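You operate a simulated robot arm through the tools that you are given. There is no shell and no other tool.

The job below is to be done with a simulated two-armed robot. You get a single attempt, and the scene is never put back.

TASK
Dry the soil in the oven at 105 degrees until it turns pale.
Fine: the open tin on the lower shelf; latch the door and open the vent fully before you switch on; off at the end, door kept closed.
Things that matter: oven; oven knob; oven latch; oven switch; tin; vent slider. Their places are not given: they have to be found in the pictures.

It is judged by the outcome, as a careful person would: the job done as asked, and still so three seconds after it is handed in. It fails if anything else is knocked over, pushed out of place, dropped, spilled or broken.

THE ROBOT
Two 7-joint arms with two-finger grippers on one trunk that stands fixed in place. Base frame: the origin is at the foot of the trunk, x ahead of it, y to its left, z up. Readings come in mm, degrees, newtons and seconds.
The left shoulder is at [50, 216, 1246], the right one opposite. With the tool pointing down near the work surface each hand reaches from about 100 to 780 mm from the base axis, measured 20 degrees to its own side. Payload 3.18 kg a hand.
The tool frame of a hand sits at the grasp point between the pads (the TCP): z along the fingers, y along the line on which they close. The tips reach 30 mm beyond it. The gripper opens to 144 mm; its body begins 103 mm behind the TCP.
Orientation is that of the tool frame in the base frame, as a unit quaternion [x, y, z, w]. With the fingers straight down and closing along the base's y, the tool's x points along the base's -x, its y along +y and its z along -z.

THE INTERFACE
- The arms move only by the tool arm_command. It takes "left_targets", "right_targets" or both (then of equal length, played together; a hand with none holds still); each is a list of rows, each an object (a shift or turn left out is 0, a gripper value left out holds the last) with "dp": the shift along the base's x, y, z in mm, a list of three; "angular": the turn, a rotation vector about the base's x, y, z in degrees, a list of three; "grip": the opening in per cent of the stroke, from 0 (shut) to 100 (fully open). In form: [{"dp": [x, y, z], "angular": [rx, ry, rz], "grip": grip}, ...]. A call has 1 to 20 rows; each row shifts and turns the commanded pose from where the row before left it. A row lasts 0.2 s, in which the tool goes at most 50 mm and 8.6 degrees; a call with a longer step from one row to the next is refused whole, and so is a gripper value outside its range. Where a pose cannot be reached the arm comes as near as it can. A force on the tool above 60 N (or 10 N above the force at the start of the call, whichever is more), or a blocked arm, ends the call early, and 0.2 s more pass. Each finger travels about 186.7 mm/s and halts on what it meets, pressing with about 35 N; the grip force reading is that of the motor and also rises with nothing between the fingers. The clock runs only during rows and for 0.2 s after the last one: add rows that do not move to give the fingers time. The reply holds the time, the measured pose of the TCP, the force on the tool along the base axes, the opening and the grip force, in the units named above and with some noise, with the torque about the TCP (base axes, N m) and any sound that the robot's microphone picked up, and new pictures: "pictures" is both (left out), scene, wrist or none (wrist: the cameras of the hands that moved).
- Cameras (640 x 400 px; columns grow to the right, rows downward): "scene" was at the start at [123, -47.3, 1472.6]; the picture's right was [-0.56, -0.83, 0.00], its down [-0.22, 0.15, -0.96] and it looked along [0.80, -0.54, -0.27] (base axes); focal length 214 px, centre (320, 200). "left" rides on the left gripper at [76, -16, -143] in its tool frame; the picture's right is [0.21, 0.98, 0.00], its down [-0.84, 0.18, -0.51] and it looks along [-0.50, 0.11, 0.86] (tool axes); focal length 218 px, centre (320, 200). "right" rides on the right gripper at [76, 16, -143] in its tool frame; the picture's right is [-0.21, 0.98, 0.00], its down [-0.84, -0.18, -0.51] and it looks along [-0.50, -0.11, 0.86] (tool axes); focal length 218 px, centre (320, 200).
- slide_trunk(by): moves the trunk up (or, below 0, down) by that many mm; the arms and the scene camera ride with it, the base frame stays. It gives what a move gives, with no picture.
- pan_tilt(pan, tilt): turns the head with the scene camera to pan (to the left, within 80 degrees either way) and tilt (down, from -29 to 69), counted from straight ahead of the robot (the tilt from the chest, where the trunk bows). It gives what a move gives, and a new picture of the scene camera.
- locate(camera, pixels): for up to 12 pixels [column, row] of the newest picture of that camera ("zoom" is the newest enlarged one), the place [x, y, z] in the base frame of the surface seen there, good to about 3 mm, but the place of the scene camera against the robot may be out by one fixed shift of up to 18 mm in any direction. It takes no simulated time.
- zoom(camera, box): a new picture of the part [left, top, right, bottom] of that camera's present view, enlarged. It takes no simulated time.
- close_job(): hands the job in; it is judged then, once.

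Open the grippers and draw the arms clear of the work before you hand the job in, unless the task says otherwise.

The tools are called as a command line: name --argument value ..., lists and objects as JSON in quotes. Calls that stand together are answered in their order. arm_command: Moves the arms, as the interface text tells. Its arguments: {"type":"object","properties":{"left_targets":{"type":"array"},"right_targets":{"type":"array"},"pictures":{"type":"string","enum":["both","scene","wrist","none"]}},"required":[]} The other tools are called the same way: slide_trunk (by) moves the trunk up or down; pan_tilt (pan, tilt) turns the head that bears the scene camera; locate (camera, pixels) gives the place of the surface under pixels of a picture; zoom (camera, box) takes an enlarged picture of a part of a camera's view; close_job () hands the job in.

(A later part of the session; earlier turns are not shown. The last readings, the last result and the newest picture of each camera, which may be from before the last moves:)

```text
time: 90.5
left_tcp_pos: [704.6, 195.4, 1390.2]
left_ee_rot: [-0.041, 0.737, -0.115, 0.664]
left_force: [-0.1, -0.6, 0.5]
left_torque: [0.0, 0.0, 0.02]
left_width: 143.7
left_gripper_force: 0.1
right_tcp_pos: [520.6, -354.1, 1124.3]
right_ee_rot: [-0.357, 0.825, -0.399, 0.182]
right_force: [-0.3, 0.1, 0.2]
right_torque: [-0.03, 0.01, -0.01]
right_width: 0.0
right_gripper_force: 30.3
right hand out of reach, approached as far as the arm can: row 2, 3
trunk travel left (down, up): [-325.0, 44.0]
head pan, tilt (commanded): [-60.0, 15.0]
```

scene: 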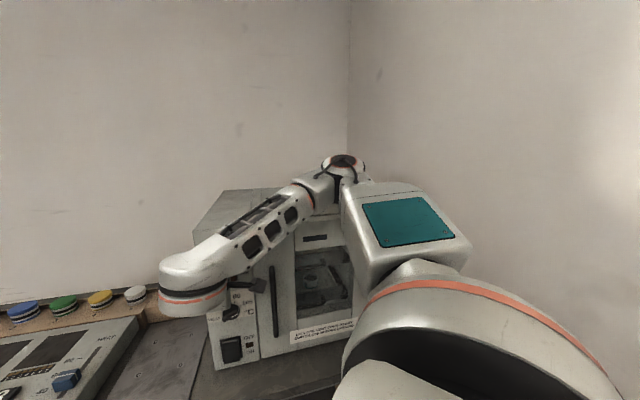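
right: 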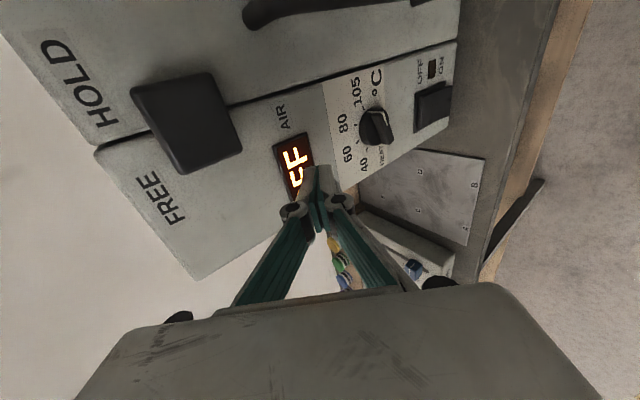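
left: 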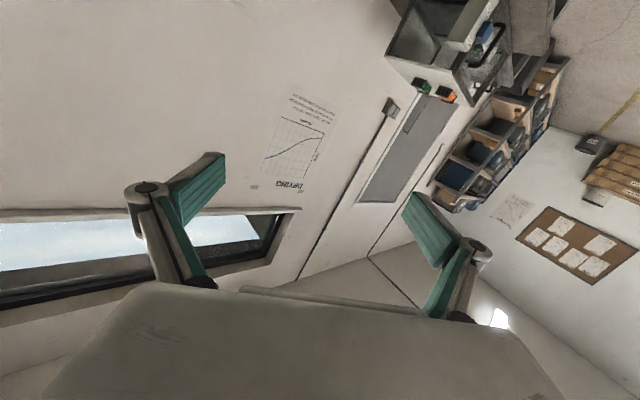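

Without the trunk the hand drifts towards the panel, so I return to the safe point (501, -338, 1149) and lower the trunk in small steps, watching the left hand's reading as a tilt check.

arm_command --right_targets '[{"dp": [-7, 6, 10]}, {"dp": [-7, 6, 10]}, {"dp": [-5, 4, 5]}]' --pictures "none"

slide_trunk --by -90

```text
time: 91.3
left_tcp_pos: [703.1, 196.3, 1389.6]
left_ee_rot: [-0.041, 0.737, -0.114, 0.665]
left_force: [-0.6, -0.2, 0.0]
left_torque: [0.02, 0.01, 0.02]
left_width: 143.7
left_gripper_force: 0.1
right_tcp_pos: [500.8, -338.2, 1149.4]
right_ee_rot: [-0.354, 0.824, -0.402, 0.185]
right_force: [0.3, 0.4, 0.9]
right_torque: [0.02, 0.02, 0.01]
right_width: 0.0
right_gripper_force: 30.8
trunk travel left (down, up): [-325.0, 44.0]
head pan, tilt (commanded): [-60.0, 15.0]
```

```text
time: 92.5
left_tcp_pos: [702.4, 195.4, 1302.4]
left_ee_rot: [-0.041, 0.736, -0.115, 0.665]
left_force: [-0.5, 0.6, 0.2]
left_torque: [0.03, 0.05, 0.02]
left_width: 143.8
left_gripper_force: 0.0
right_tcp_pos: [500.7, -337.2, 1061.9]
right_ee_rot: [-0.354, 0.824, -0.402, 0.186]
right_force: [0.4, 0.5, -0.1]
right_torque: [0.01, 0.02, 0.04]
right_width: 0.0
right_gripper_force: 30.6
trunk travel left (down, up): [-235.0, 134.0]
head pan, tilt (commanded): [-60.0, 15.0]
```

No tilt at −90. I go another 30 mm and look at the picture.

slide_trunk --by -30

pan_tilt --pan -55 --tilt 25

```text
time: 93.3
left_tcp_pos: [700.3, 196.1, 1271.7]
left_ee_rot: [-0.041, 0.736, -0.114, 0.666]
left_force: [-1.0, 0.3, 0.1]
left_torque: [-0.03, 0.03, 0.02]
left_width: 144.1
left_gripper_force: 0.0
right_tcp_pos: [500.5, -337.5, 1030.4]
right_ee_rot: [-0.355, 0.824, -0.402, 0.187]
right_force: [-0.5, 0.4, 1.0]
right_torque: [0.03, 0.03, 0.03]
right_width: 0.3
right_gripper_force: 30.1
trunk travel left (down, up): [-205.0, 164.0]
head pan, tilt (commanded): [-60.0, 15.0]
```

```text
time: 94.0
left_tcp_pos: [703.1, 196.3, 1269.2]
left_ee_rot: [-0.042, 0.737, -0.114, 0.665]
left_force: [0.2, -0.3, 0.7]
left_torque: [0.01, 0.0, -0.01]
left_width: 144.0
left_gripper_force: 0.1
right_tcp_pos: [500.9, -338.2, 1029.1]
right_ee_rot: [-0.355, 0.824, -0.401, 0.185]
right_force: [0.2, 0.1, -0.3]
right_torque: [-0.03, 0.0, 0.0]
right_width: 0.1
right_gripper_force: 30.3
trunk travel left (down, up): [-205.0, 164.0]
head pan, tilt (commanded): [-55.0, 25.0]
```

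scene: 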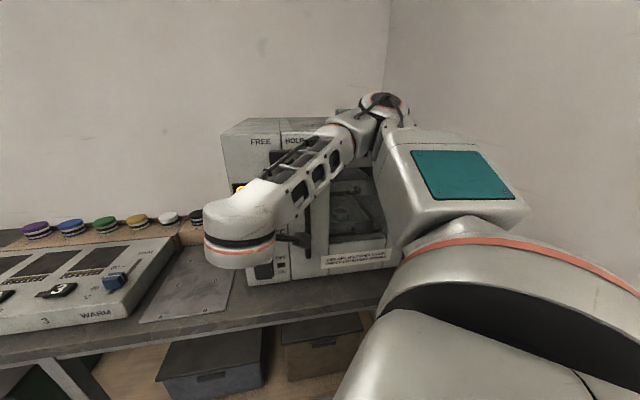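

Still upright at −120. Another 25 mm.

slide_trunk --by -25

slide_trunk --by -20

```text
time: 94.7
left_tcp_pos: [702.6, 197.6, 1244.5]
left_ee_rot: [-0.043, 0.737, -0.115, 0.664]
left_force: [0.1, 0.7, -0.2]
left_torque: [0.02, 0.01, 0.0]
left_width: 144.2
left_gripper_force: 0.2
right_tcp_pos: [500.4, -335.7, 1002.5]
right_ee_rot: [-0.355, 0.824, -0.402, 0.183]
right_force: [0.9, -0.4, 0.2]
right_torque: [0.02, 0.03, 0.02]
right_width: 0.2
right_gripper_force: 30.5
trunk travel left (down, up): [-180.0, 189.0]
head pan, tilt (commanded): [-55.0, 25.0]
```

```text
time: 95.4
left_tcp_pos: [690.0, 204.1, 1234.1]
left_ee_rot: [-0.043, 0.732, -0.119, 0.669]
left_force: [0.2, 1.2, -0.1]
left_torque: [-0.03, 0.01, 0.01]
left_width: 144.1
left_gripper_force: 0.0
right_tcp_pos: [498.8, -329.5, 975.7]
right_ee_rot: [-0.361, 0.826, -0.399, 0.168]
right_force: [-0.5, -0.6, -0.4]
right_torque: [-0.02, 0.04, -0.01]
right_width: 0.1
right_gripper_force: 30.7
trunk travel left (down, up): [-160.0, 209.0]
head pan, tilt (commanded): [-55.0, 25.0]
```

Contact begins at about −150 again. I raise 25 mm at once and look down at the right shoulder side to find what touches.

slide_trunk --by 25

pan_tilt --pan -78 --tilt 55

```text
time: 96.1
left_tcp_pos: [700.0, 200.4, 1253.2]
left_ee_rot: [-0.042, 0.736, -0.115, 0.666]
left_force: [0.0, -0.3, 1.1]
left_torque: [0.0, -0.03, 0.01]
left_width: 144.0
left_gripper_force: 0.1
right_tcp_pos: [506.3, -332.8, 993.9]
right_ee_rot: [-0.363, 0.828, -0.395, 0.164]
right_force: [0.8, -0.7, -0.1]
right_torque: [0.02, 0.02, 0.03]
right_width: 0.0
right_gripper_force: 31.0
trunk travel left (down, up): [-185.0, 184.0]
head pan, tilt (commanded): [-55.0, 25.0]
```

```text
time: 97.0
left_tcp_pos: [699.9, 200.0, 1251.9]
left_ee_rot: [-0.041, 0.736, -0.116, 0.666]
left_force: [0.7, 0.6, 0.0]
left_torque: [0.01, -0.01, -0.01]
left_width: 144.0
left_gripper_force: 0.1
right_tcp_pos: [505.2, -334.2, 990.6]
right_ee_rot: [-0.364, 0.828, -0.395, 0.163]
right_force: [0.6, -0.1, -0.3]
right_torque: [-0.02, 0.03, -0.01]
right_width: 0.1
right_gripper_force: 30.3
trunk travel left (down, up): [-185.0, 184.0]
head pan, tilt (commanded): [-78.0, 55.0]
```

scene: 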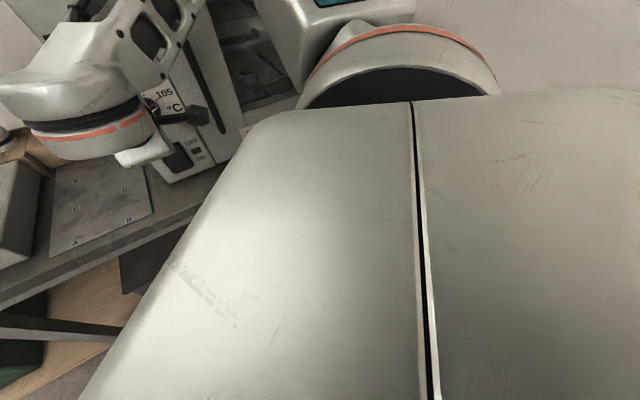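

The right arm is still slightly deflected. I look at the elbow region.

pan_tilt --pan -62 --tilt 20

zoom --camera "scene" --box '[240, 60, 480, 260]'

```text
time: 98.0
left_tcp_pos: [699.8, 200.1, 1250.8]
left_ee_rot: [-0.042, 0.736, -0.117, 0.665]
left_force: [0.2, -0.3, -0.3]
left_torque: [-0.02, 0.02, 0.01]
left_width: 143.7
left_gripper_force: 0.0
right_tcp_pos: [504.5, -334.0, 991.7]
right_ee_rot: [-0.363, 0.829, -0.394, 0.163]
right_force: [0.5, 0.4, 0.5]
right_torque: [-0.01, -0.02, 0.0]
right_width: 0.0
right_gripper_force: 31.2
trunk travel left (down, up): [-185.0, 184.0]
head pan, tilt (commanded): [-62.0, 20.0]
```

scene: 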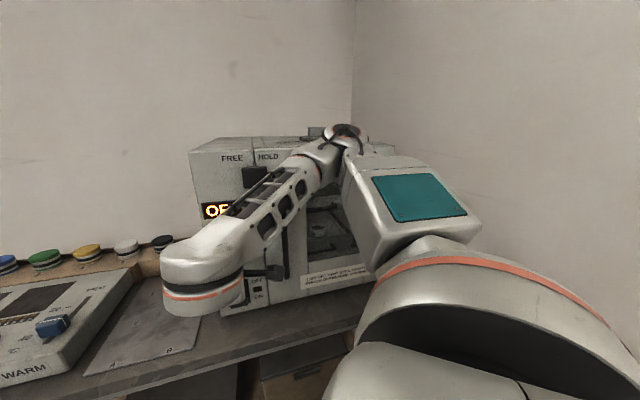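

```text
2.00 times, centred on (360, 160) of scene
```

zoom: 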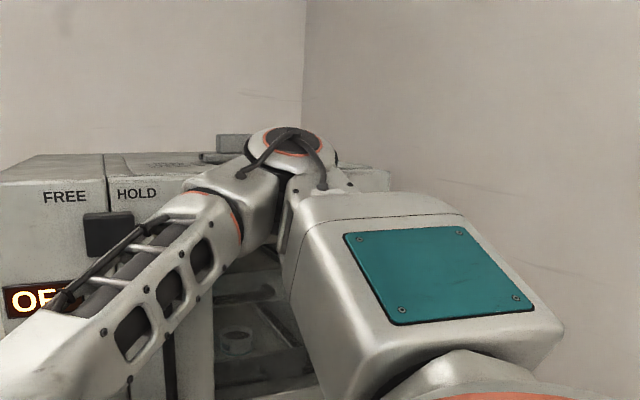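

I locate the upper arm's edges near the oven.

locate --camera "zoom" --pixels '[[290, 140], [335, 162], [345, 185], [290, 220], [300, 260], [310, 310], [330, 370], [320, 205], [450, 205], [380, 178], [240, 175], [270, 210]]'

```text
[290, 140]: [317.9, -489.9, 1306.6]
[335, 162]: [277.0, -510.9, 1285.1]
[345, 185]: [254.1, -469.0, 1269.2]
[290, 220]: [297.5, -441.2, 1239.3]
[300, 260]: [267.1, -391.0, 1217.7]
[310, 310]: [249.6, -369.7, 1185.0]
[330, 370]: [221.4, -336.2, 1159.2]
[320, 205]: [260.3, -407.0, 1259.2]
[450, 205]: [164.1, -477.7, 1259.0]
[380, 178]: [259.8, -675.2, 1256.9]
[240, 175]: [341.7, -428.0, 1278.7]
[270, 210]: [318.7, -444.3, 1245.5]
```

I suspect the far end of the upper arm meets the oven's top edge whenever the elbow sinks below about z 1300. I raise the trunk fully back and will re-approach from the left-front, so that the elbow swings inward and stays high.

slide_trunk --by 140

arm_command --right_targets '[{"dp": [0, 0, 15], "angular": [4.9, 5.2, 0]}, {"dp": [0, 0, 15], "angular": [4.9, 5.2, 0]}, {"dp": [0, 0, 15], "angular": [4.9, 5.2, 0]}, {"dp": [5, 5, 15], "angular": [4.9, 5.2, 0]}]' --pictures "none"

```text
time: 99.7
left_tcp_pos: [704.1, 197.3, 1388.7]
left_ee_rot: [-0.042, 0.738, -0.114, 0.664]
left_force: [0.3, 0.2, 0.0]
left_torque: [-0.01, -0.02, 0.07]
left_width: 143.8
left_gripper_force: 0.1
right_tcp_pos: [508.8, -338.1, 1127.8]
right_ee_rot: [-0.364, 0.83, -0.391, 0.161]
right_force: [-0.2, -0.6, -0.2]
right_torque: [-0.01, 0.01, 0.03]
right_width: 0.0
right_gripper_force: 30.7
trunk travel left (down, up): [-325.0, 44.0]
head pan, tilt (commanded): [-62.0, 20.0]
```

```text
time: 100.7
left_tcp_pos: [703.2, 196.1, 1389.4]
left_ee_rot: [-0.041, 0.737, -0.114, 0.664]
left_force: [-0.2, -0.5, 0.4]
left_torque: [0.0, -0.02, -0.01]
left_width: 143.9
left_gripper_force: 0.1
right_tcp_pos: [513.3, -333.6, 1189.7]
right_ee_rot: [-0.396, 0.899, -0.174, 0.068]
right_force: [0.5, -0.4, -0.6]
right_torque: [0.0, 0.02, 0.0]
right_width: 0.0
right_gripper_force: 31.2
trunk travel left (down, up): [-325.0, 44.0]
head pan, tilt (commanded): [-62.0, 20.0]
```

Robot upright again. I unpitch to fingers-down and move left-forward, parallel to the oven front, to swing the elbow inward.

arm_command --right_targets '[{"dp": [15, 16, 5], "angular": [5.0, 5.3, 0]}, {"dp": [25, 26, 5], "angular": [5.0, 5.3, 0]}, {"dp": [30, 32, 0], "angular": [5.0, 5.3, 0]}, {"dp": [30, 32, 0]}, {"dp": [25, 26, 0]}]' --pictures "both"

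```text
time: 101.9
left_tcp_pos: [704.2, 196.5, 1388.4]
left_ee_rot: [-0.042, 0.738, -0.114, 0.664]
left_force: [0.5, -0.5, -0.4]
left_torque: [0.0, -0.02, 0.0]
left_width: 143.9
left_gripper_force: 0.1
right_tcp_pos: [591.7, -248.9, 1201.9]
right_ee_rot: [-0.403, 0.915, 0.002, -0.004]
right_force: [0.0, -0.5, -0.3]
right_torque: [0.04, 0.05, 0.0]
right_width: 0.0
right_gripper_force: 30.9
right hand out of reach, approached as far as the arm can: row 4, 5
trunk travel left (down, up): [-325.0, 44.0]
head pan, tilt (commanded): [-62.0, 20.0]
```

scene: 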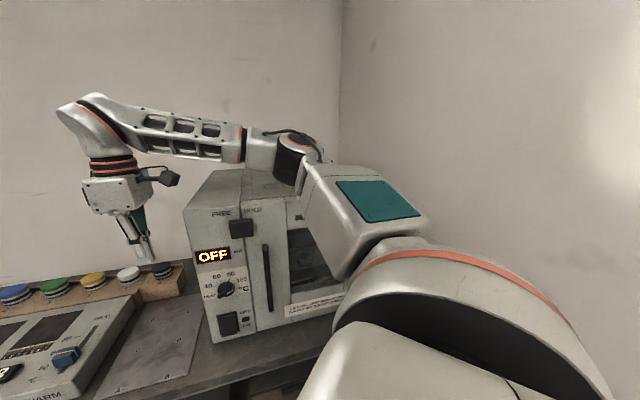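
right: 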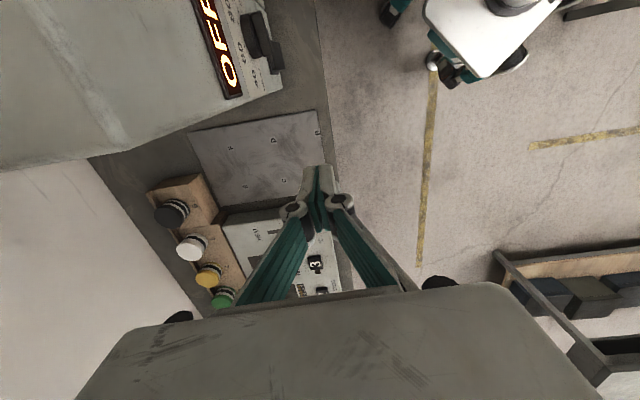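

The oven front is now freely visible: latch at HOLD, knob at 105, display OFF. I check the elbow position.

locate --camera "scene" --pixels '[[305, 145], [290, 140], [265, 150], [240, 140], [170, 130], [90, 110], [320, 165], [310, 190], [330, 210], [300, 180], [350, 175], [243, 228]]'

zoom --camera "scene" --box '[170, 120, 390, 350]'

```text
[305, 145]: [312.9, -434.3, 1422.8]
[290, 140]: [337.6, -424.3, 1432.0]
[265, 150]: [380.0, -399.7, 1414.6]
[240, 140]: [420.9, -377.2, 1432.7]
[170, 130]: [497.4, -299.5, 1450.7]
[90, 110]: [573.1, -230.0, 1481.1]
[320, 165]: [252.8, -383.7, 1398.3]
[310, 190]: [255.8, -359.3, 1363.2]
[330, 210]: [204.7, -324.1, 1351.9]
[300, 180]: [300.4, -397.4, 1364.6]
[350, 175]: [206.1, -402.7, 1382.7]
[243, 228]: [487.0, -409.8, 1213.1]
```

```text
1.74 times, centred on (280, 235) of scene
```

zoom: 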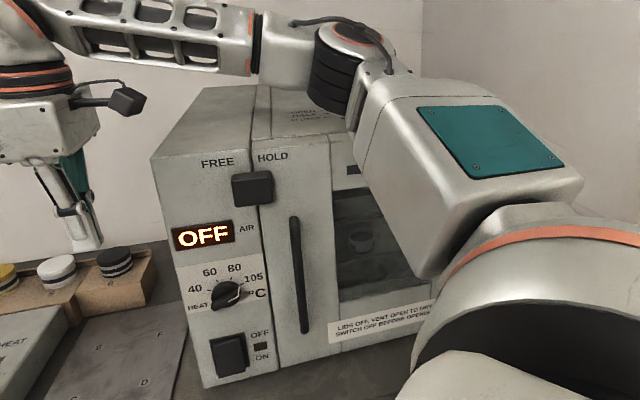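

The elbow joint turns horizontally here, so the forearm stays level and the elbow sinks with the hand. Tilting the hand to point down-right (body at the upper left, beside the panel edge) should force the forearm to slope down and keep the elbow high; I try that here in free space.

arm_command --right_targets '[{"dp": [0, 0, 0], "angular": [-5.45, 5.15, 0]}, {"dp": [0, 0, 0], "angular": [-5.45, 5.15, 0]}, {"dp": [0, 0, -10], "angular": [-5.45, 5.15, 0]}, {"dp": [0, 0, -10], "angular": [-5.45, 5.15, 0]}]' --pictures "scene"

```text
time: 102.9
left_tcp_pos: [706.3, 195.5, 1387.6]
left_ee_rot: [-0.042, 0.739, -0.114, 0.663]
left_force: [0.6, 1.3, -1.0]
left_torque: [0.01, -0.02, -0.02]
left_width: 144.2
left_gripper_force: 0.1
right_tcp_pos: [547.7, -309.0, 1229.3]
right_ee_rot: [-0.398, 0.907, -0.049, -0.126]
right_force: [-0.3, 0.8, 0.1]
right_torque: [-0.01, 0.12, -0.01]
right_width: 0.0
right_gripper_force: 30.8
right hand out of reach, approached as far as the arm can: row 1, 2, 3, 4
trunk travel left (down, up): [-325.0, 44.0]
head pan, tilt (commanded): [-62.0, 20.0]
```

scene: 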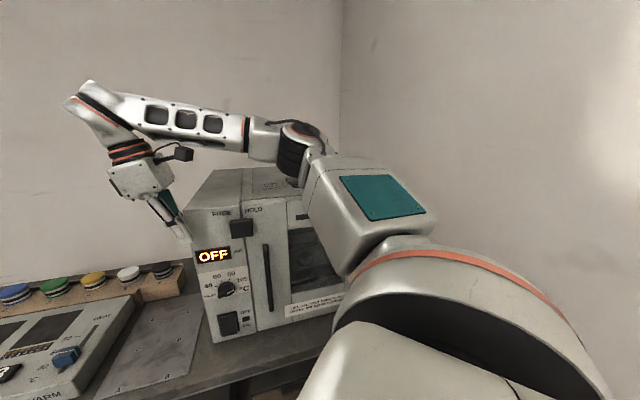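

That orientation is not reachable either. To learn what touches, I will use the left hand's camera: I turn the left hand towards the right so that it views the right arm and the oven from the side, while keeping it well to the left.

arm_command --left_targets '[{"dp": [-15, 0, -5], "angular": [0, 0, -7]}, {"dp": [-15, 0, -5], "angular": [0, 0, -7]}, {"dp": [-15, 0, -5], "angular": [0, 0, -7]}, {"dp": [-15, 0, -5], "angular": [0, 0, -7]}, {"dp": [-15, 0, 0], "angular": [0, 0, -7]}, {"dp": [-15, 0, 0], "angular": [0, 0, -7]}]' --right_targets '[{"dp": [0, 0, 0], "angular": [3, -2.8, 0]}, {"dp": [0, 0, 0], "angular": [4, -3.8, 0]}, {"dp": [0, 0, 0], "angular": [3, -3, 0]}, {"dp": [0, 0, 0]}, {"dp": [0, 0, 0]}, {"dp": [0, 0, 0]}]' --pictures "both"

```text
time: 104.3
left_tcp_pos: [616.9, 196.9, 1372.5]
left_ee_rot: [0.211, 0.704, -0.335, 0.59]
left_force: [0.0, 0.5, -0.6]
left_torque: [-0.04, -0.02, 0.02]
left_width: 144.2
left_gripper_force: 0.1
left hand out of reach, approached as far as the arm can: row 6
right_tcp_pos: [544.3, -308.6, 1229.9]
right_ee_rot: [-0.402, 0.916, -0.004, -0.013]
right_force: [0.1, 0.6, 0.2]
right_torque: [-0.02, 0.03, 0.01]
right_width: 0.0
right_gripper_force: 30.7
trunk travel left (down, up): [-325.0, 44.0]
head pan, tilt (commanded): [-62.0, 20.0]
```

scene: 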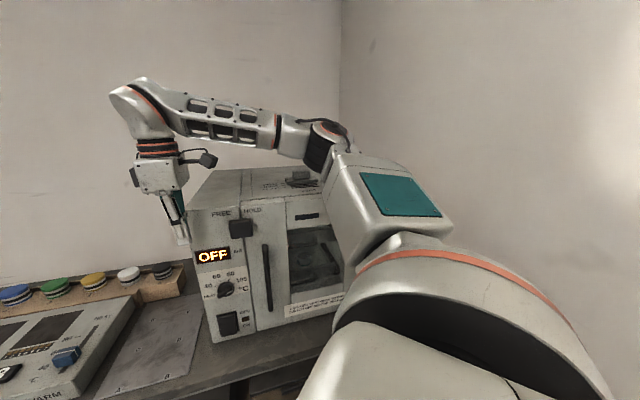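
right: 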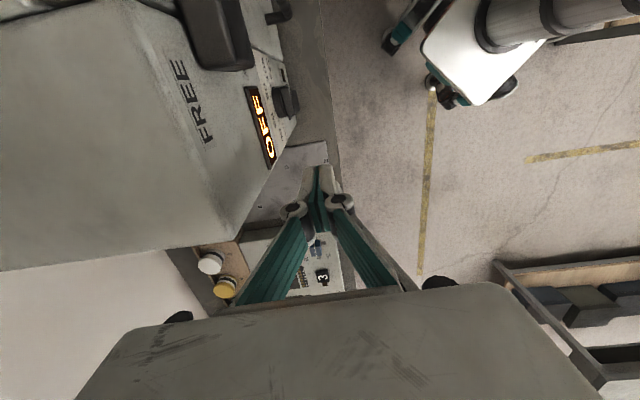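
left: 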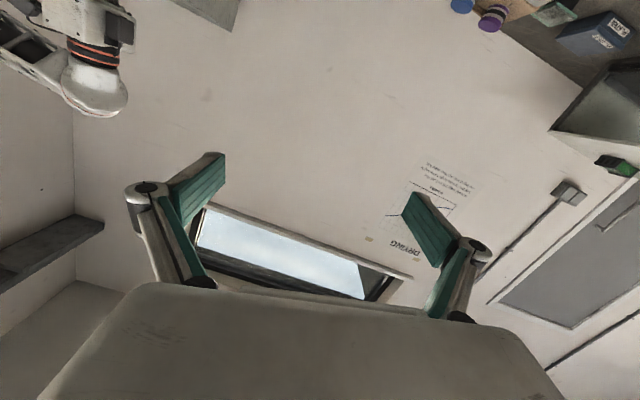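

The left camera shows the right arm at its top-left and a dark ledge on the right wall. I pitch the left hand down so the camera sees the oven front and the right arm.

arm_command --left_targets '[{"dp": [-5, 0, 10], "angular": [5.05, 4.8, 0]}, {"dp": [-5, 0, 10], "angular": [5.05, 4.8, 0]}, {"dp": [-5, 0, 10], "angular": [5.05, 4.8, 0]}, {"dp": [-5, 0, 10], "angular": [5.05, 4.8, 0]}, {"dp": [-5, 0, 10], "angular": [5.05, 4.8, 0]}, {"dp": [0, 0, 5], "angular": [5.05, 4.8, 0]}]' --pictures "wrist"

```text
time: 105.7
left_tcp_pos: [693.2, 133.8, 1447.9]
left_ee_rot: [0.269, 0.857, -0.234, 0.371]
left_force: [0.5, -0.7, 0.1]
left_torque: [0.02, -0.02, -0.04]
left_width: 144.0
left_gripper_force: 0.1
left hand out of reach, approached as far as the arm can: row 1, 2, 3, 4, 5, 6
right_tcp_pos: [544.6, -309.0, 1228.4]
right_ee_rot: [-0.402, 0.916, -0.003, -0.011]
right_force: [0.4, -0.6, -0.3]
right_torque: [0.04, 0.02, 0.0]
right_width: 0.1
right_gripper_force: 30.6
trunk travel left (down, up): [-325.0, 44.0]
head pan, tilt (commanded): [-62.0, 20.0]
```

left: 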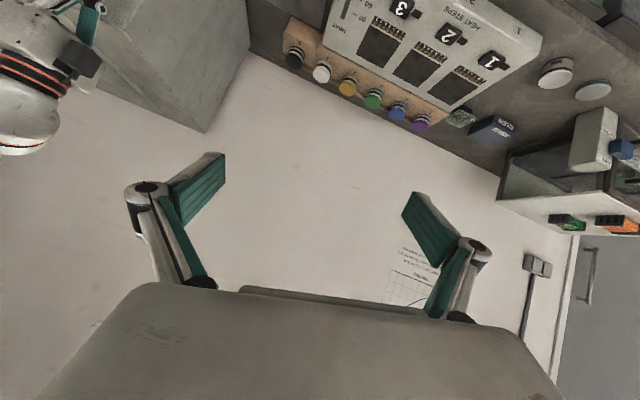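

I yaw the left hand further to the right to bring the oven front into its view.

arm_command --left_targets '[{"dp": [-15, 0, 0], "angular": [0, 0, -7]}, {"dp": [-15, 0, 0], "angular": [0, 0, -7]}, {"dp": [-15, 0, 0], "angular": [0, 0, -7]}, {"dp": [-15, 0, 0], "angular": [0, 0, -7]}, {"dp": [-15, 0, 0], "angular": [0, 0, -7]}, {"dp": [-15, 0, 0], "angular": [0, 0, -7]}]' --pictures "wrist"

```text
time: 107.1
left_tcp_pos: [604.6, 134.6, 1449.6]
left_ee_rot: [0.556, 0.704, -0.351, 0.269]
left_force: [-0.6, -0.4, -0.2]
left_torque: [-0.05, -0.01, 0.0]
left_width: 144.1
left_gripper_force: 0.0
right_tcp_pos: [545.3, -309.1, 1229.2]
right_ee_rot: [-0.402, 0.915, -0.004, -0.012]
right_force: [0.6, 0.1, -0.6]
right_torque: [-0.02, 0.01, 0.03]
right_width: 0.1
right_gripper_force: 30.8
trunk travel left (down, up): [-325.0, 44.0]
head pan, tilt (commanded): [-62.0, 20.0]
```

left: 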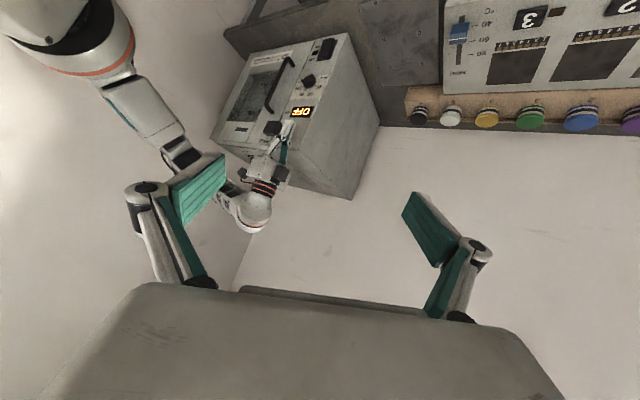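

Now the left camera sees the whole oven and the right arm (upside down): elbow at (185, 160), oven at (300, 110). I zoom in.

zoom --camera "left" --box '[80, 20, 400, 250]'

locate --camera "left" --pixels '[[185, 160], [175, 145], [160, 120], [130, 85], [275, 165], [262, 190], [300, 112], [325, 50], [215, 135], [240, 60], [255, 90], [330, 190]]'

```text
1.74 times, centred on (240, 135) of left
```

zoom: 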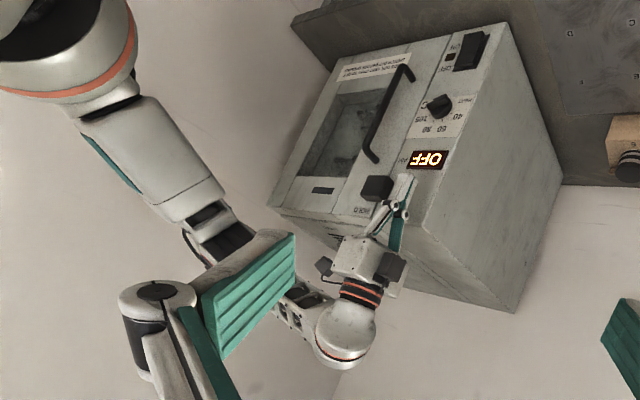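

```text
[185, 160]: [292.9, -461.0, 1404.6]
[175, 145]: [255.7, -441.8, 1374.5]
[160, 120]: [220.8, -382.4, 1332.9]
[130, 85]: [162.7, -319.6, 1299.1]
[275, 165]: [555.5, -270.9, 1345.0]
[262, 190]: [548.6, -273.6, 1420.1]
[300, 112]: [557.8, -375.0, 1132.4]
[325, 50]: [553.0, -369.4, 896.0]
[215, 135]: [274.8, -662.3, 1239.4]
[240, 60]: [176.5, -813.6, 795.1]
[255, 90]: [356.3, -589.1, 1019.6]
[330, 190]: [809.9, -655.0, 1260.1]
```

This side view is very useful. I recreate the 52° posture of the right hand in front of the panel, and will then lower the trunk while watching with the left camera.

arm_command --right_targets '[{"dp": [-6, -4, -5], "angular": [-5.15, -5.45, 0]}, {"dp": [-6, -4, -10], "angular": [-5.15, -5.45, 0]}, {"dp": [-6, -4, -10], "angular": [-5.15, -5.45, 0]}, {"dp": [-6, -4, -12], "angular": [-5.15, -5.45, 0]}, {"dp": [-6, -4, -14], "angular": [-5.15, -5.45, 0]}, {"dp": [-6, -4, -14], "angular": [-5.15, -5.45, 0]}, {"dp": [-6, -4, -15], "angular": [-5.15, -5.45, 0]}]' --pictures "none"

slide_trunk --by -100

arm_command --left_targets '[{"dp": [0, 0, 0]}]' --pictures "both"

```text
time: 108.7
left_tcp_pos: [603.7, 135.2, 1449.9]
left_ee_rot: [0.555, 0.705, -0.35, 0.269]
left_force: [0.4, 0.1, 0.7]
left_torque: [-0.03, -0.01, 0.0]
left_width: 144.1
left_gripper_force: 0.1
right_tcp_pos: [501.7, -335.0, 1150.4]
right_ee_rot: [-0.356, 0.824, -0.41, 0.16]
right_force: [0.4, 0.2, 0.7]
right_torque: [0.03, 0.02, 0.0]
right_width: 0.0
right_gripper_force: 30.7
trunk travel left (down, up): [-325.0, 44.0]
head pan, tilt (commanded): [-62.0, 20.0]
```

```text
time: 110.0
left_tcp_pos: [602.0, 134.6, 1351.2]
left_ee_rot: [0.556, 0.703, -0.351, 0.27]
left_force: [-1.1, 1.0, -0.4]
left_torque: [0.02, -0.03, 0.06]
left_width: 144.2
left_gripper_force: 0.0
right_tcp_pos: [502.1, -336.9, 1051.1]
right_ee_rot: [-0.356, 0.823, -0.411, 0.161]
right_force: [-0.3, 0.0, -0.6]
right_torque: [0.01, -0.02, 0.05]
right_width: 0.0
right_gripper_force: 30.2
trunk travel left (down, up): [-225.0, 144.0]
head pan, tilt (commanded): [-62.0, 20.0]
```

```text
time: 110.5
left_tcp_pos: [603.2, 135.8, 1347.8]
left_ee_rot: [0.555, 0.705, -0.35, 0.269]
left_force: [-0.1, -0.2, -1.9]
left_torque: [-0.01, -0.02, -0.02]
left_width: 143.8
left_gripper_force: 0.0
right_tcp_pos: [501.2, -336.8, 1049.6]
right_ee_rot: [-0.356, 0.824, -0.41, 0.161]
right_force: [-0.2, -0.3, -1.0]
right_torque: [-0.01, -0.02, -0.04]
right_width: 0.0
right_gripper_force: 30.8
trunk travel left (down, up): [-225.0, 144.0]
head pan, tilt (commanded): [-62.0, 20.0]
```

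scene: 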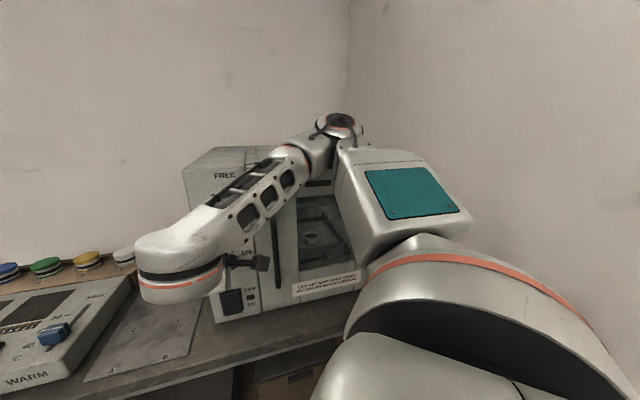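
left: 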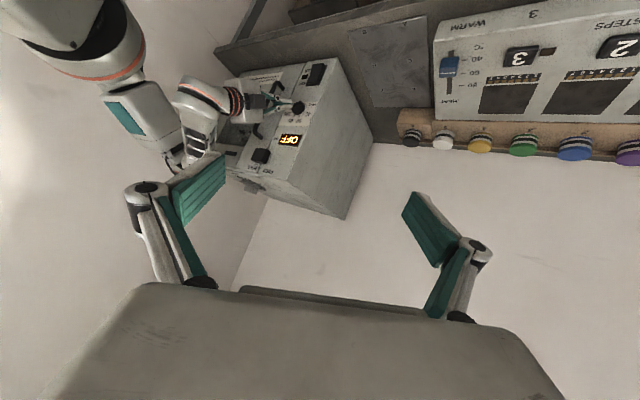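

The left finger hides the elbow, so I close the left gripper to clear its view.

arm_command --left_targets '[{"dp": [0, 0, 0], "grip": 0}, {"dp": [0, 0, 0], "grip": 0}, {"dp": [0, 0, 0], "grip": 0}]' --pictures "wrist"

zoom --camera "left" --box '[100, 30, 380, 220]'

```text
time: 111.2
left_tcp_pos: [603.8, 135.3, 1348.4]
left_ee_rot: [0.556, 0.704, -0.351, 0.268]
left_force: [0.6, -0.1, 0.6]
left_torque: [0.02, -0.01, 0.04]
left_width: 0.0
left_gripper_force: 30.1
right_tcp_pos: [502.0, -337.5, 1049.9]
right_ee_rot: [-0.356, 0.824, -0.411, 0.16]
right_force: [0.0, -0.2, -0.5]
right_torque: [0.03, -0.02, -0.03]
right_width: 0.2
right_gripper_force: 30.5
trunk travel left (down, up): [-225.0, 144.0]
head pan, tilt (commanded): [-62.0, 20.0]
```

left: 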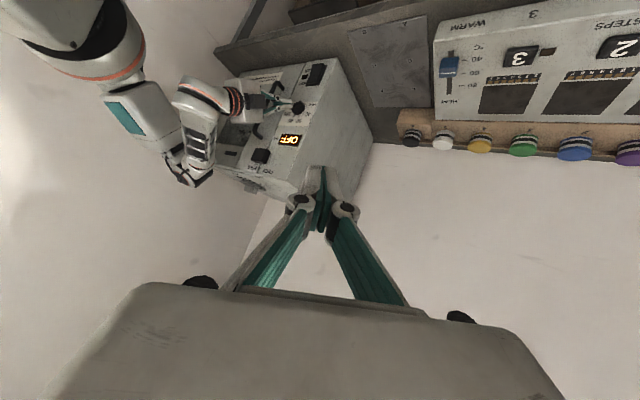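

```text
2.11 times, centred on (240, 125) of left
```

zoom: 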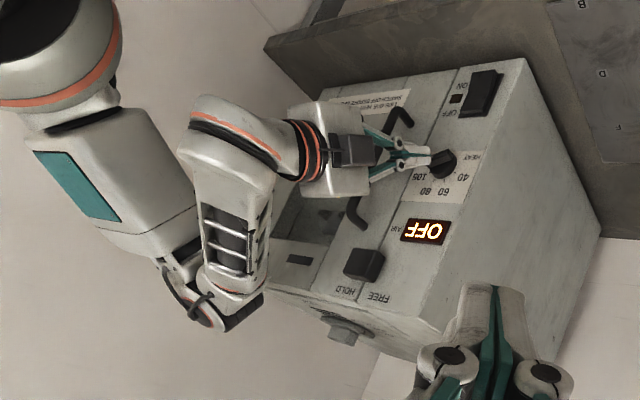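

I measure the gap between the elbow and the oven in this view.

locate --camera "zoom" --pixels '[[262, 300], [240, 325], [215, 310], [190, 300], [275, 288], [340, 330], [250, 270], [230, 300], [165, 270], [185, 240], [320, 318], [290, 275]]'

```text
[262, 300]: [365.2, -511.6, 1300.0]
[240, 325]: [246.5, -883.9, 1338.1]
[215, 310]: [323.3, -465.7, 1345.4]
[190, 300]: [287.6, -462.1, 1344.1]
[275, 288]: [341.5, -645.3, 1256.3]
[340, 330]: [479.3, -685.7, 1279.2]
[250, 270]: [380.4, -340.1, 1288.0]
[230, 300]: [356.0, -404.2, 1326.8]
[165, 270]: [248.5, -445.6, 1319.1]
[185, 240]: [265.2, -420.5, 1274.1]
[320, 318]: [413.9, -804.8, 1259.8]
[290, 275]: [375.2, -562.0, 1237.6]
```

A part of the elbow reaches close to the oven plane. I probe its outline more finely.

zoom --camera "left" --box '[160, 110, 260, 200]'

```text
4.44 times, centred on (210, 155) of left
```

zoom: 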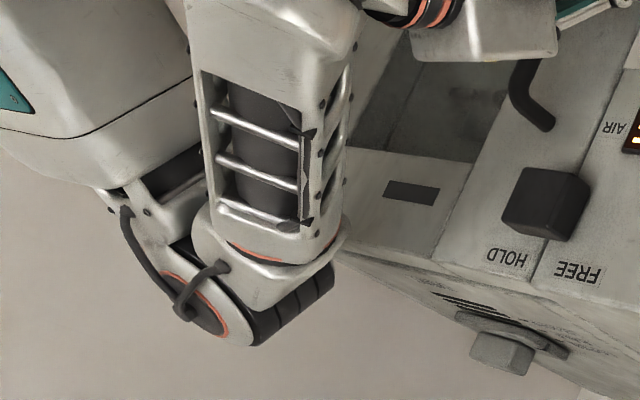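

locate --camera "zoom" --pixels '[[330, 275], [320, 290], [290, 320], [260, 335], [235, 325], [215, 310], [340, 250], [345, 225], [300, 300], [200, 270], [150, 200], [360, 255]]'

```text
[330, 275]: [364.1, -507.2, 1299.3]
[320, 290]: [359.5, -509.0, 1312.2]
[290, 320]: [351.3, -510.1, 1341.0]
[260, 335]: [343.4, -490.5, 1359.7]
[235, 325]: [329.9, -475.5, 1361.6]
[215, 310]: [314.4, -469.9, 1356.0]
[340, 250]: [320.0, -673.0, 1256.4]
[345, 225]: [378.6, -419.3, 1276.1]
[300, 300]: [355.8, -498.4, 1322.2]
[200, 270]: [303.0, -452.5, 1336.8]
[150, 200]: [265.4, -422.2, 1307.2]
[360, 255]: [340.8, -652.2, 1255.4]
```

The elbow's far side is about 45 mm in front of the oven plane. I lower the trunk to the contact threshold in small steps and watch from this side.

slide_trunk --by -40

arm_command --left_targets '[{"dp": [0, 0, 0]}]' --pictures "wrist"

zoom --camera "left" --box '[80, 20, 340, 210]'

```text
time: 112.1
left_tcp_pos: [601.2, 137.5, 1311.9]
left_ee_rot: [0.556, 0.704, -0.35, 0.27]
left_force: [-0.8, 0.1, 0.0]
left_torque: [0.05, -0.04, 0.06]
left_width: 0.1
left_gripper_force: 30.7
right_tcp_pos: [501.3, -336.5, 1011.9]
right_ee_rot: [-0.355, 0.824, -0.411, 0.161]
right_force: [0.2, 0.0, 0.8]
right_torque: [0.03, 0.0, 0.01]
right_width: 0.2
right_gripper_force: 30.5
trunk travel left (down, up): [-185.0, 184.0]
head pan, tilt (commanded): [-62.0, 20.0]
```

```text
time: 112.5
left_tcp_pos: [603.2, 135.6, 1309.0]
left_ee_rot: [0.555, 0.704, -0.351, 0.269]
left_force: [-0.4, 0.3, 0.0]
left_torque: [-0.03, -0.02, -0.02]
left_width: 0.1
left_gripper_force: 30.8
right_tcp_pos: [502.1, -336.4, 1010.0]
right_ee_rot: [-0.356, 0.824, -0.41, 0.16]
right_force: [-0.6, 0.0, 0.0]
right_torque: [0.03, 0.01, 0.04]
right_width: 0.0
right_gripper_force: 30.6
trunk travel left (down, up): [-185.0, 184.0]
head pan, tilt (commanded): [-62.0, 20.0]
```

left: 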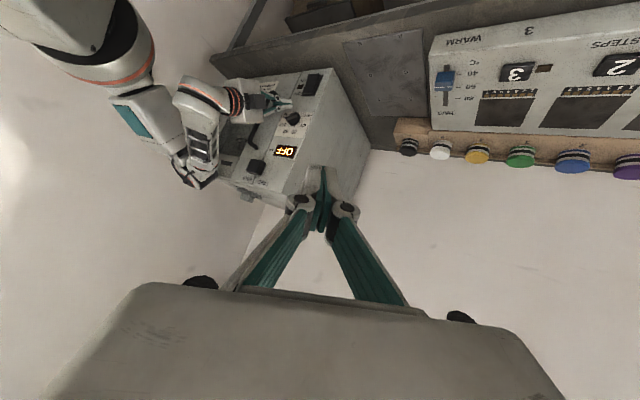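

```text
2.11 times, centred on (210, 115) of left
```

zoom: 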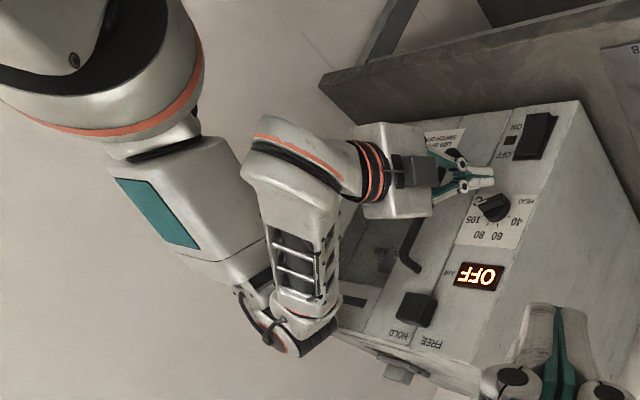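

zoom --camera "left" --box '[150, 110, 260, 210]'

locate --camera "left" --pixels '[[216, 172], [220, 168], [212, 180], [205, 186], [225, 165], [222, 175], [240, 170], [215, 160], [190, 178], [232, 150]]'

```text
4.00 times, centred on (205, 160) of left
```

zoom: 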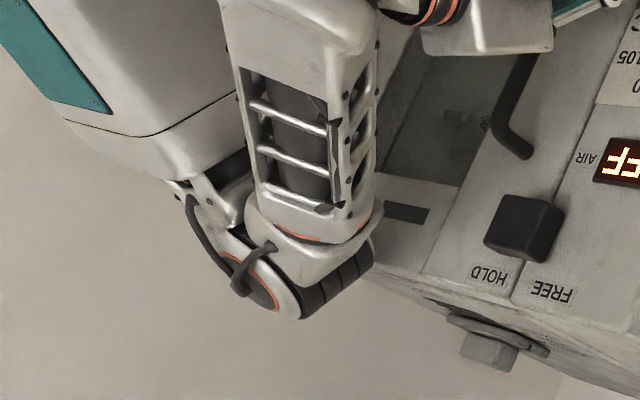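

```text
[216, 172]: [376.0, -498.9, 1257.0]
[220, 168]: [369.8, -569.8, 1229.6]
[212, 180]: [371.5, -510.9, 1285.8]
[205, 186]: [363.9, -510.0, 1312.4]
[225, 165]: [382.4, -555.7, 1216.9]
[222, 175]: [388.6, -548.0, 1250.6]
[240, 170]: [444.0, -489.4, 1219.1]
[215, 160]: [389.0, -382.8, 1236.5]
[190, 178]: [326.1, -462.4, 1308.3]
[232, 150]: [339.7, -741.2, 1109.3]
```

There is still about 40 mm between elbow and oven front. I lower 15 mm more and look again.

slide_trunk --by -15

arm_command --left_targets '[{"dp": [0, 0, 0]}]' --pictures "wrist"

zoom --camera "left" --box '[80, 20, 340, 210]'

```text
time: 113.1
left_tcp_pos: [602.4, 137.0, 1293.8]
left_ee_rot: [0.555, 0.704, -0.352, 0.27]
left_force: [0.3, -0.6, -0.5]
left_torque: [0.03, -0.02, -0.01]
left_width: 0.2
left_gripper_force: 30.5
right_tcp_pos: [501.8, -335.3, 994.2]
right_ee_rot: [-0.357, 0.824, -0.411, 0.16]
right_force: [-0.4, -0.3, 0.5]
right_torque: [0.0, 0.0, -0.02]
right_width: 0.0
right_gripper_force: 30.8
trunk travel left (down, up): [-170.0, 199.0]
head pan, tilt (commanded): [-62.0, 20.0]
```

```text
time: 113.5
left_tcp_pos: [601.4, 137.1, 1294.4]
left_ee_rot: [0.555, 0.704, -0.351, 0.27]
left_force: [0.3, 0.7, 0.0]
left_torque: [0.01, 0.03, 0.05]
left_width: 0.0
left_gripper_force: 31.1
right_tcp_pos: [500.8, -336.6, 995.1]
right_ee_rot: [-0.355, 0.824, -0.412, 0.161]
right_force: [-0.6, -0.1, 0.0]
right_torque: [0.02, -0.02, -0.01]
right_width: 0.0
right_gripper_force: 31.3
trunk travel left (down, up): [-170.0, 199.0]
head pan, tilt (commanded): [-62.0, 20.0]
```

left: 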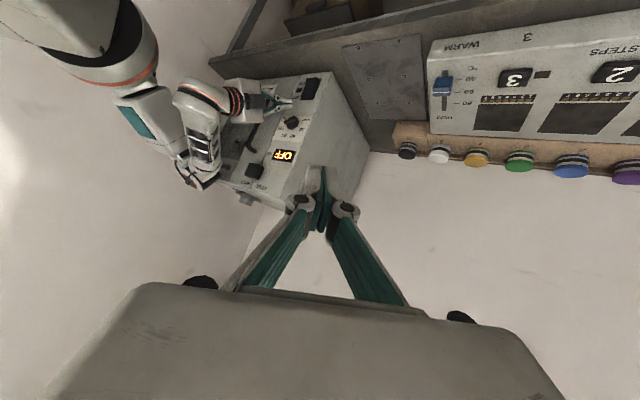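

```text
2.11 times, centred on (210, 115) of left
```

zoom: 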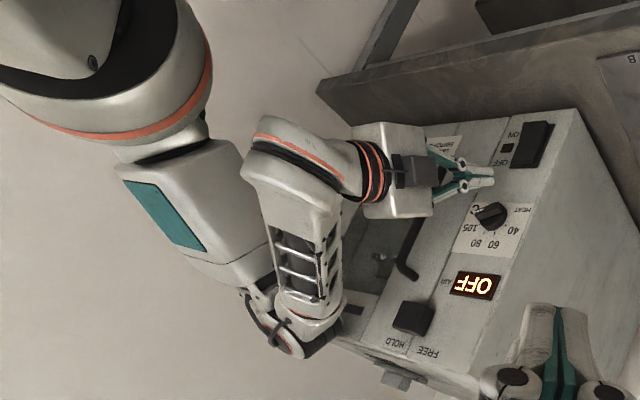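

The lean begins again at about −150. To find out whether the right arm or the trunk itself causes it, I raise the trunk, lift the right arm high, and repeat the lowering with the right arm well above the oven.

slide_trunk --by 155

arm_command --right_targets '[{"dp": [0, 0, 20], "angular": [4.9, 5.2, 0]}, {"dp": [0, 0, 25], "angular": [4.9, 5.2, 0]}, {"dp": [0, 0, 30], "angular": [4.9, 5.2, 0]}, {"dp": [0, 0, 35], "angular": [4.9, 5.2, 0]}, {"dp": [0, 0, 40], "angular": [4.9, 5.2, 0]}, {"dp": [0, 0, 40], "angular": [4.9, 5.2, 0]}, {"dp": [-10, 0, 40], "angular": [4.0, 4.2, 0]}, {"dp": [-10, 0, 40]}]' --pictures "both"

```text
time: 115.3
left_tcp_pos: [603.5, 135.2, 1447.2]
left_ee_rot: [0.556, 0.704, -0.352, 0.268]
left_force: [-0.4, 0.6, -0.6]
left_torque: [-0.04, 0.01, -0.01]
left_width: 0.0
left_gripper_force: 31.2
right_tcp_pos: [501.9, -336.9, 1149.3]
right_ee_rot: [-0.355, 0.824, -0.411, 0.16]
right_force: [-0.5, 0.2, -0.2]
right_torque: [0.0, -0.02, -0.01]
right_width: 0.1
right_gripper_force: 30.4
trunk travel left (down, up): [-325.0, 44.0]
head pan, tilt (commanded): [-62.0, 20.0]
```

```text
time: 117.1
left_tcp_pos: [603.1, 137.1, 1448.8]
left_ee_rot: [0.556, 0.704, -0.351, 0.269]
left_force: [0.5, 0.1, 0.2]
left_torque: [-0.01, -0.03, 0.0]
left_width: 0.1
left_gripper_force: 30.4
right_tcp_pos: [482.9, -333.7, 1420.7]
right_ee_rot: [-0.401, 0.915, -0.035, 0.0]
right_force: [0.5, -0.4, -0.2]
right_torque: [-0.02, -0.02, 0.02]
right_width: 0.0
right_gripper_force: 31.2
trunk travel left (down, up): [-325.0, 44.0]
head pan, tilt (commanded): [-62.0, 20.0]
```

scene: 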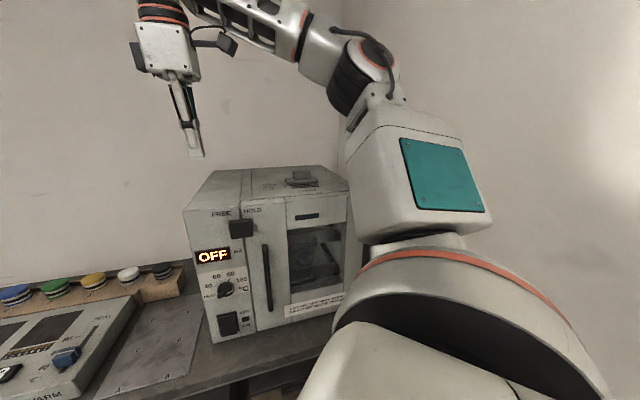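
right: 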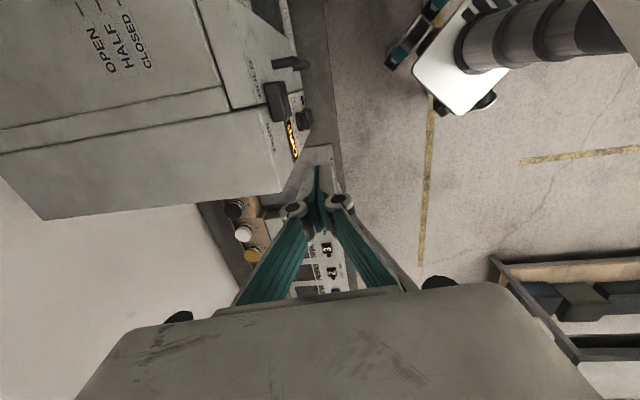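

The right hand is high at z 1421. I lower the trunk to −160 and read the left hand as a tilt gauge.

slide_trunk --by -130

slide_trunk --by -30

```text
time: 118.7
left_tcp_pos: [601.6, 136.3, 1320.3]
left_ee_rot: [0.556, 0.704, -0.35, 0.27]
left_force: [-0.6, -0.5, 0.4]
left_torque: [0.04, -0.03, 0.02]
left_width: 0.0
left_gripper_force: 30.4
right_tcp_pos: [481.0, -336.3, 1290.8]
right_ee_rot: [-0.402, 0.915, -0.034, 0.001]
right_force: [-0.2, -0.4, 1.1]
right_torque: [-0.01, -0.04, 0.03]
right_width: 0.1
right_gripper_force: 30.7
trunk travel left (down, up): [-195.0, 174.0]
head pan, tilt (commanded): [-62.0, 20.0]
```

```text
time: 119.4
left_tcp_pos: [600.2, 135.8, 1291.2]
left_ee_rot: [0.557, 0.703, -0.35, 0.27]
left_force: [-1.0, -0.5, 1.1]
left_torque: [0.08, -0.06, 0.07]
left_width: 0.0
left_gripper_force: 31.0
right_tcp_pos: [479.5, -338.1, 1262.2]
right_ee_rot: [-0.403, 0.915, -0.035, 0.003]
right_force: [-1.1, -0.3, 1.3]
right_torque: [0.0, -0.06, -0.03]
right_width: 0.0
right_gripper_force: 30.6
trunk travel left (down, up): [-165.0, 204.0]
head pan, tilt (commanded): [-62.0, 20.0]
```

slide_trunk --by -20

arm_command --left_targets '[{"dp": [0, 0, 0]}]' --pictures "wrist"

```text
time: 120.1
left_tcp_pos: [600.1, 135.5, 1272.0]
left_ee_rot: [0.557, 0.703, -0.35, 0.27]
left_force: [-1.5, 0.2, 0.8]
left_torque: [0.06, -0.07, 0.09]
left_width: 0.0
left_gripper_force: 30.2
right_tcp_pos: [480.0, -336.3, 1241.7]
right_ee_rot: [-0.402, 0.915, -0.035, 0.002]
right_force: [-0.3, 0.3, 0.3]
right_torque: [0.0, -0.08, 0.05]
right_width: 0.2
right_gripper_force: 30.7
trunk travel left (down, up): [-145.0, 224.0]
head pan, tilt (commanded): [-62.0, 20.0]
```

```text
time: 120.5
left_tcp_pos: [603.4, 136.0, 1266.7]
left_ee_rot: [0.555, 0.705, -0.351, 0.269]
left_force: [-0.9, -0.3, 0.2]
left_torque: [-0.02, 0.01, -0.03]
left_width: 0.3
left_gripper_force: 30.9
right_tcp_pos: [481.9, -337.2, 1238.7]
right_ee_rot: [-0.402, 0.915, -0.035, -0.001]
right_force: [-1.0, 1.8, 0.4]
right_torque: [0.0, 0.01, -0.03]
right_width: 0.0
right_gripper_force: 30.6
trunk travel left (down, up): [-145.0, 224.0]
head pan, tilt (commanded): [-62.0, 20.0]
```

left: 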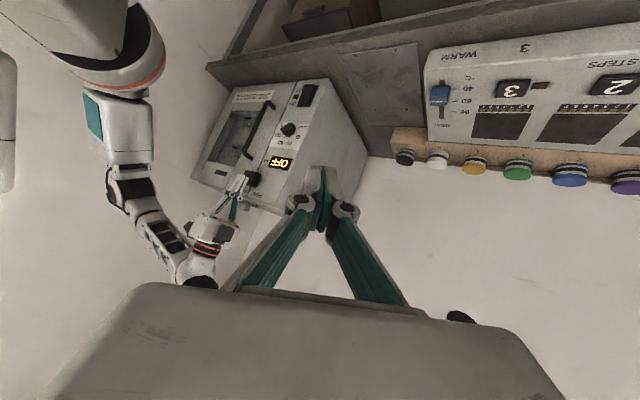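

With the right arm high there is no lean even at −180, so it is the right elbow meeting the oven. I therefore keep the trunk up and lower the hand by the arm instead: trunk back up, then the hand tilted about 20° goes down stepwise, watched by the left camera.

slide_trunk --by 180

arm_command --right_targets '[{"dp": [4, 0, -30]}, {"dp": [4, 0, -35], "angular": [-2.5, -2.6, 0]}, {"dp": [4, 0, -35], "angular": [-2.5, -2.6, 0]}, {"dp": [4, 0, -35], "angular": [-2.5, -2.6, 0]}, {"dp": [4, 0, -35], "angular": [-2.5, -2.6, 0]}, {"dp": [0, 0, -35]}, {"dp": [0, 0, -35]}, {"dp": [0, 0, -35]}, {"dp": [0, 0, -30]}]' --pictures "both"

```text
time: 122.5
left_tcp_pos: [603.7, 136.3, 1448.2]
left_ee_rot: [0.556, 0.704, -0.352, 0.268]
left_force: [0.5, 0.0, 0.2]
left_torque: [-0.01, 0.01, 0.01]
left_width: 0.0
left_gripper_force: 30.3
right_tcp_pos: [482.6, -336.7, 1418.4]
right_ee_rot: [-0.402, 0.915, -0.035, 0.0]
right_force: [-0.9, 0.1, -0.2]
right_torque: [0.0, 0.0, -0.01]
right_width: 0.0
right_gripper_force: 31.0
trunk travel left (down, up): [-325.0, 44.0]
head pan, tilt (commanded): [-62.0, 20.0]
```

```text
time: 124.5
left_tcp_pos: [603.4, 134.8, 1447.3]
left_ee_rot: [0.556, 0.704, -0.352, 0.269]
left_force: [0.2, -0.7, 0.1]
left_torque: [0.02, 0.01, -0.04]
left_width: 0.0
left_gripper_force: 31.0
right_tcp_pos: [502.2, -336.1, 1112.6]
right_ee_rot: [-0.396, 0.905, -0.15, 0.048]
right_force: [0.0, 0.2, -0.8]
right_torque: [-0.03, 0.02, -0.01]
right_width: 0.0
right_gripper_force: 30.7
trunk travel left (down, up): [-325.0, 44.0]
head pan, tilt (commanded): [-62.0, 20.0]
```

scene: 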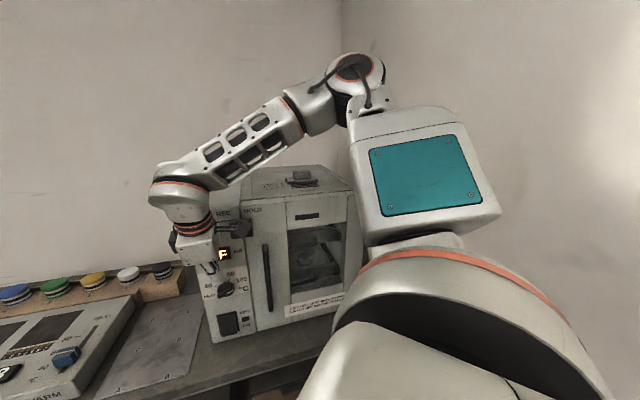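
right: 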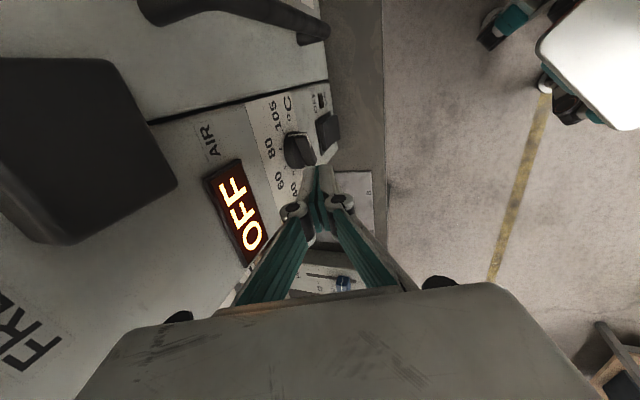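

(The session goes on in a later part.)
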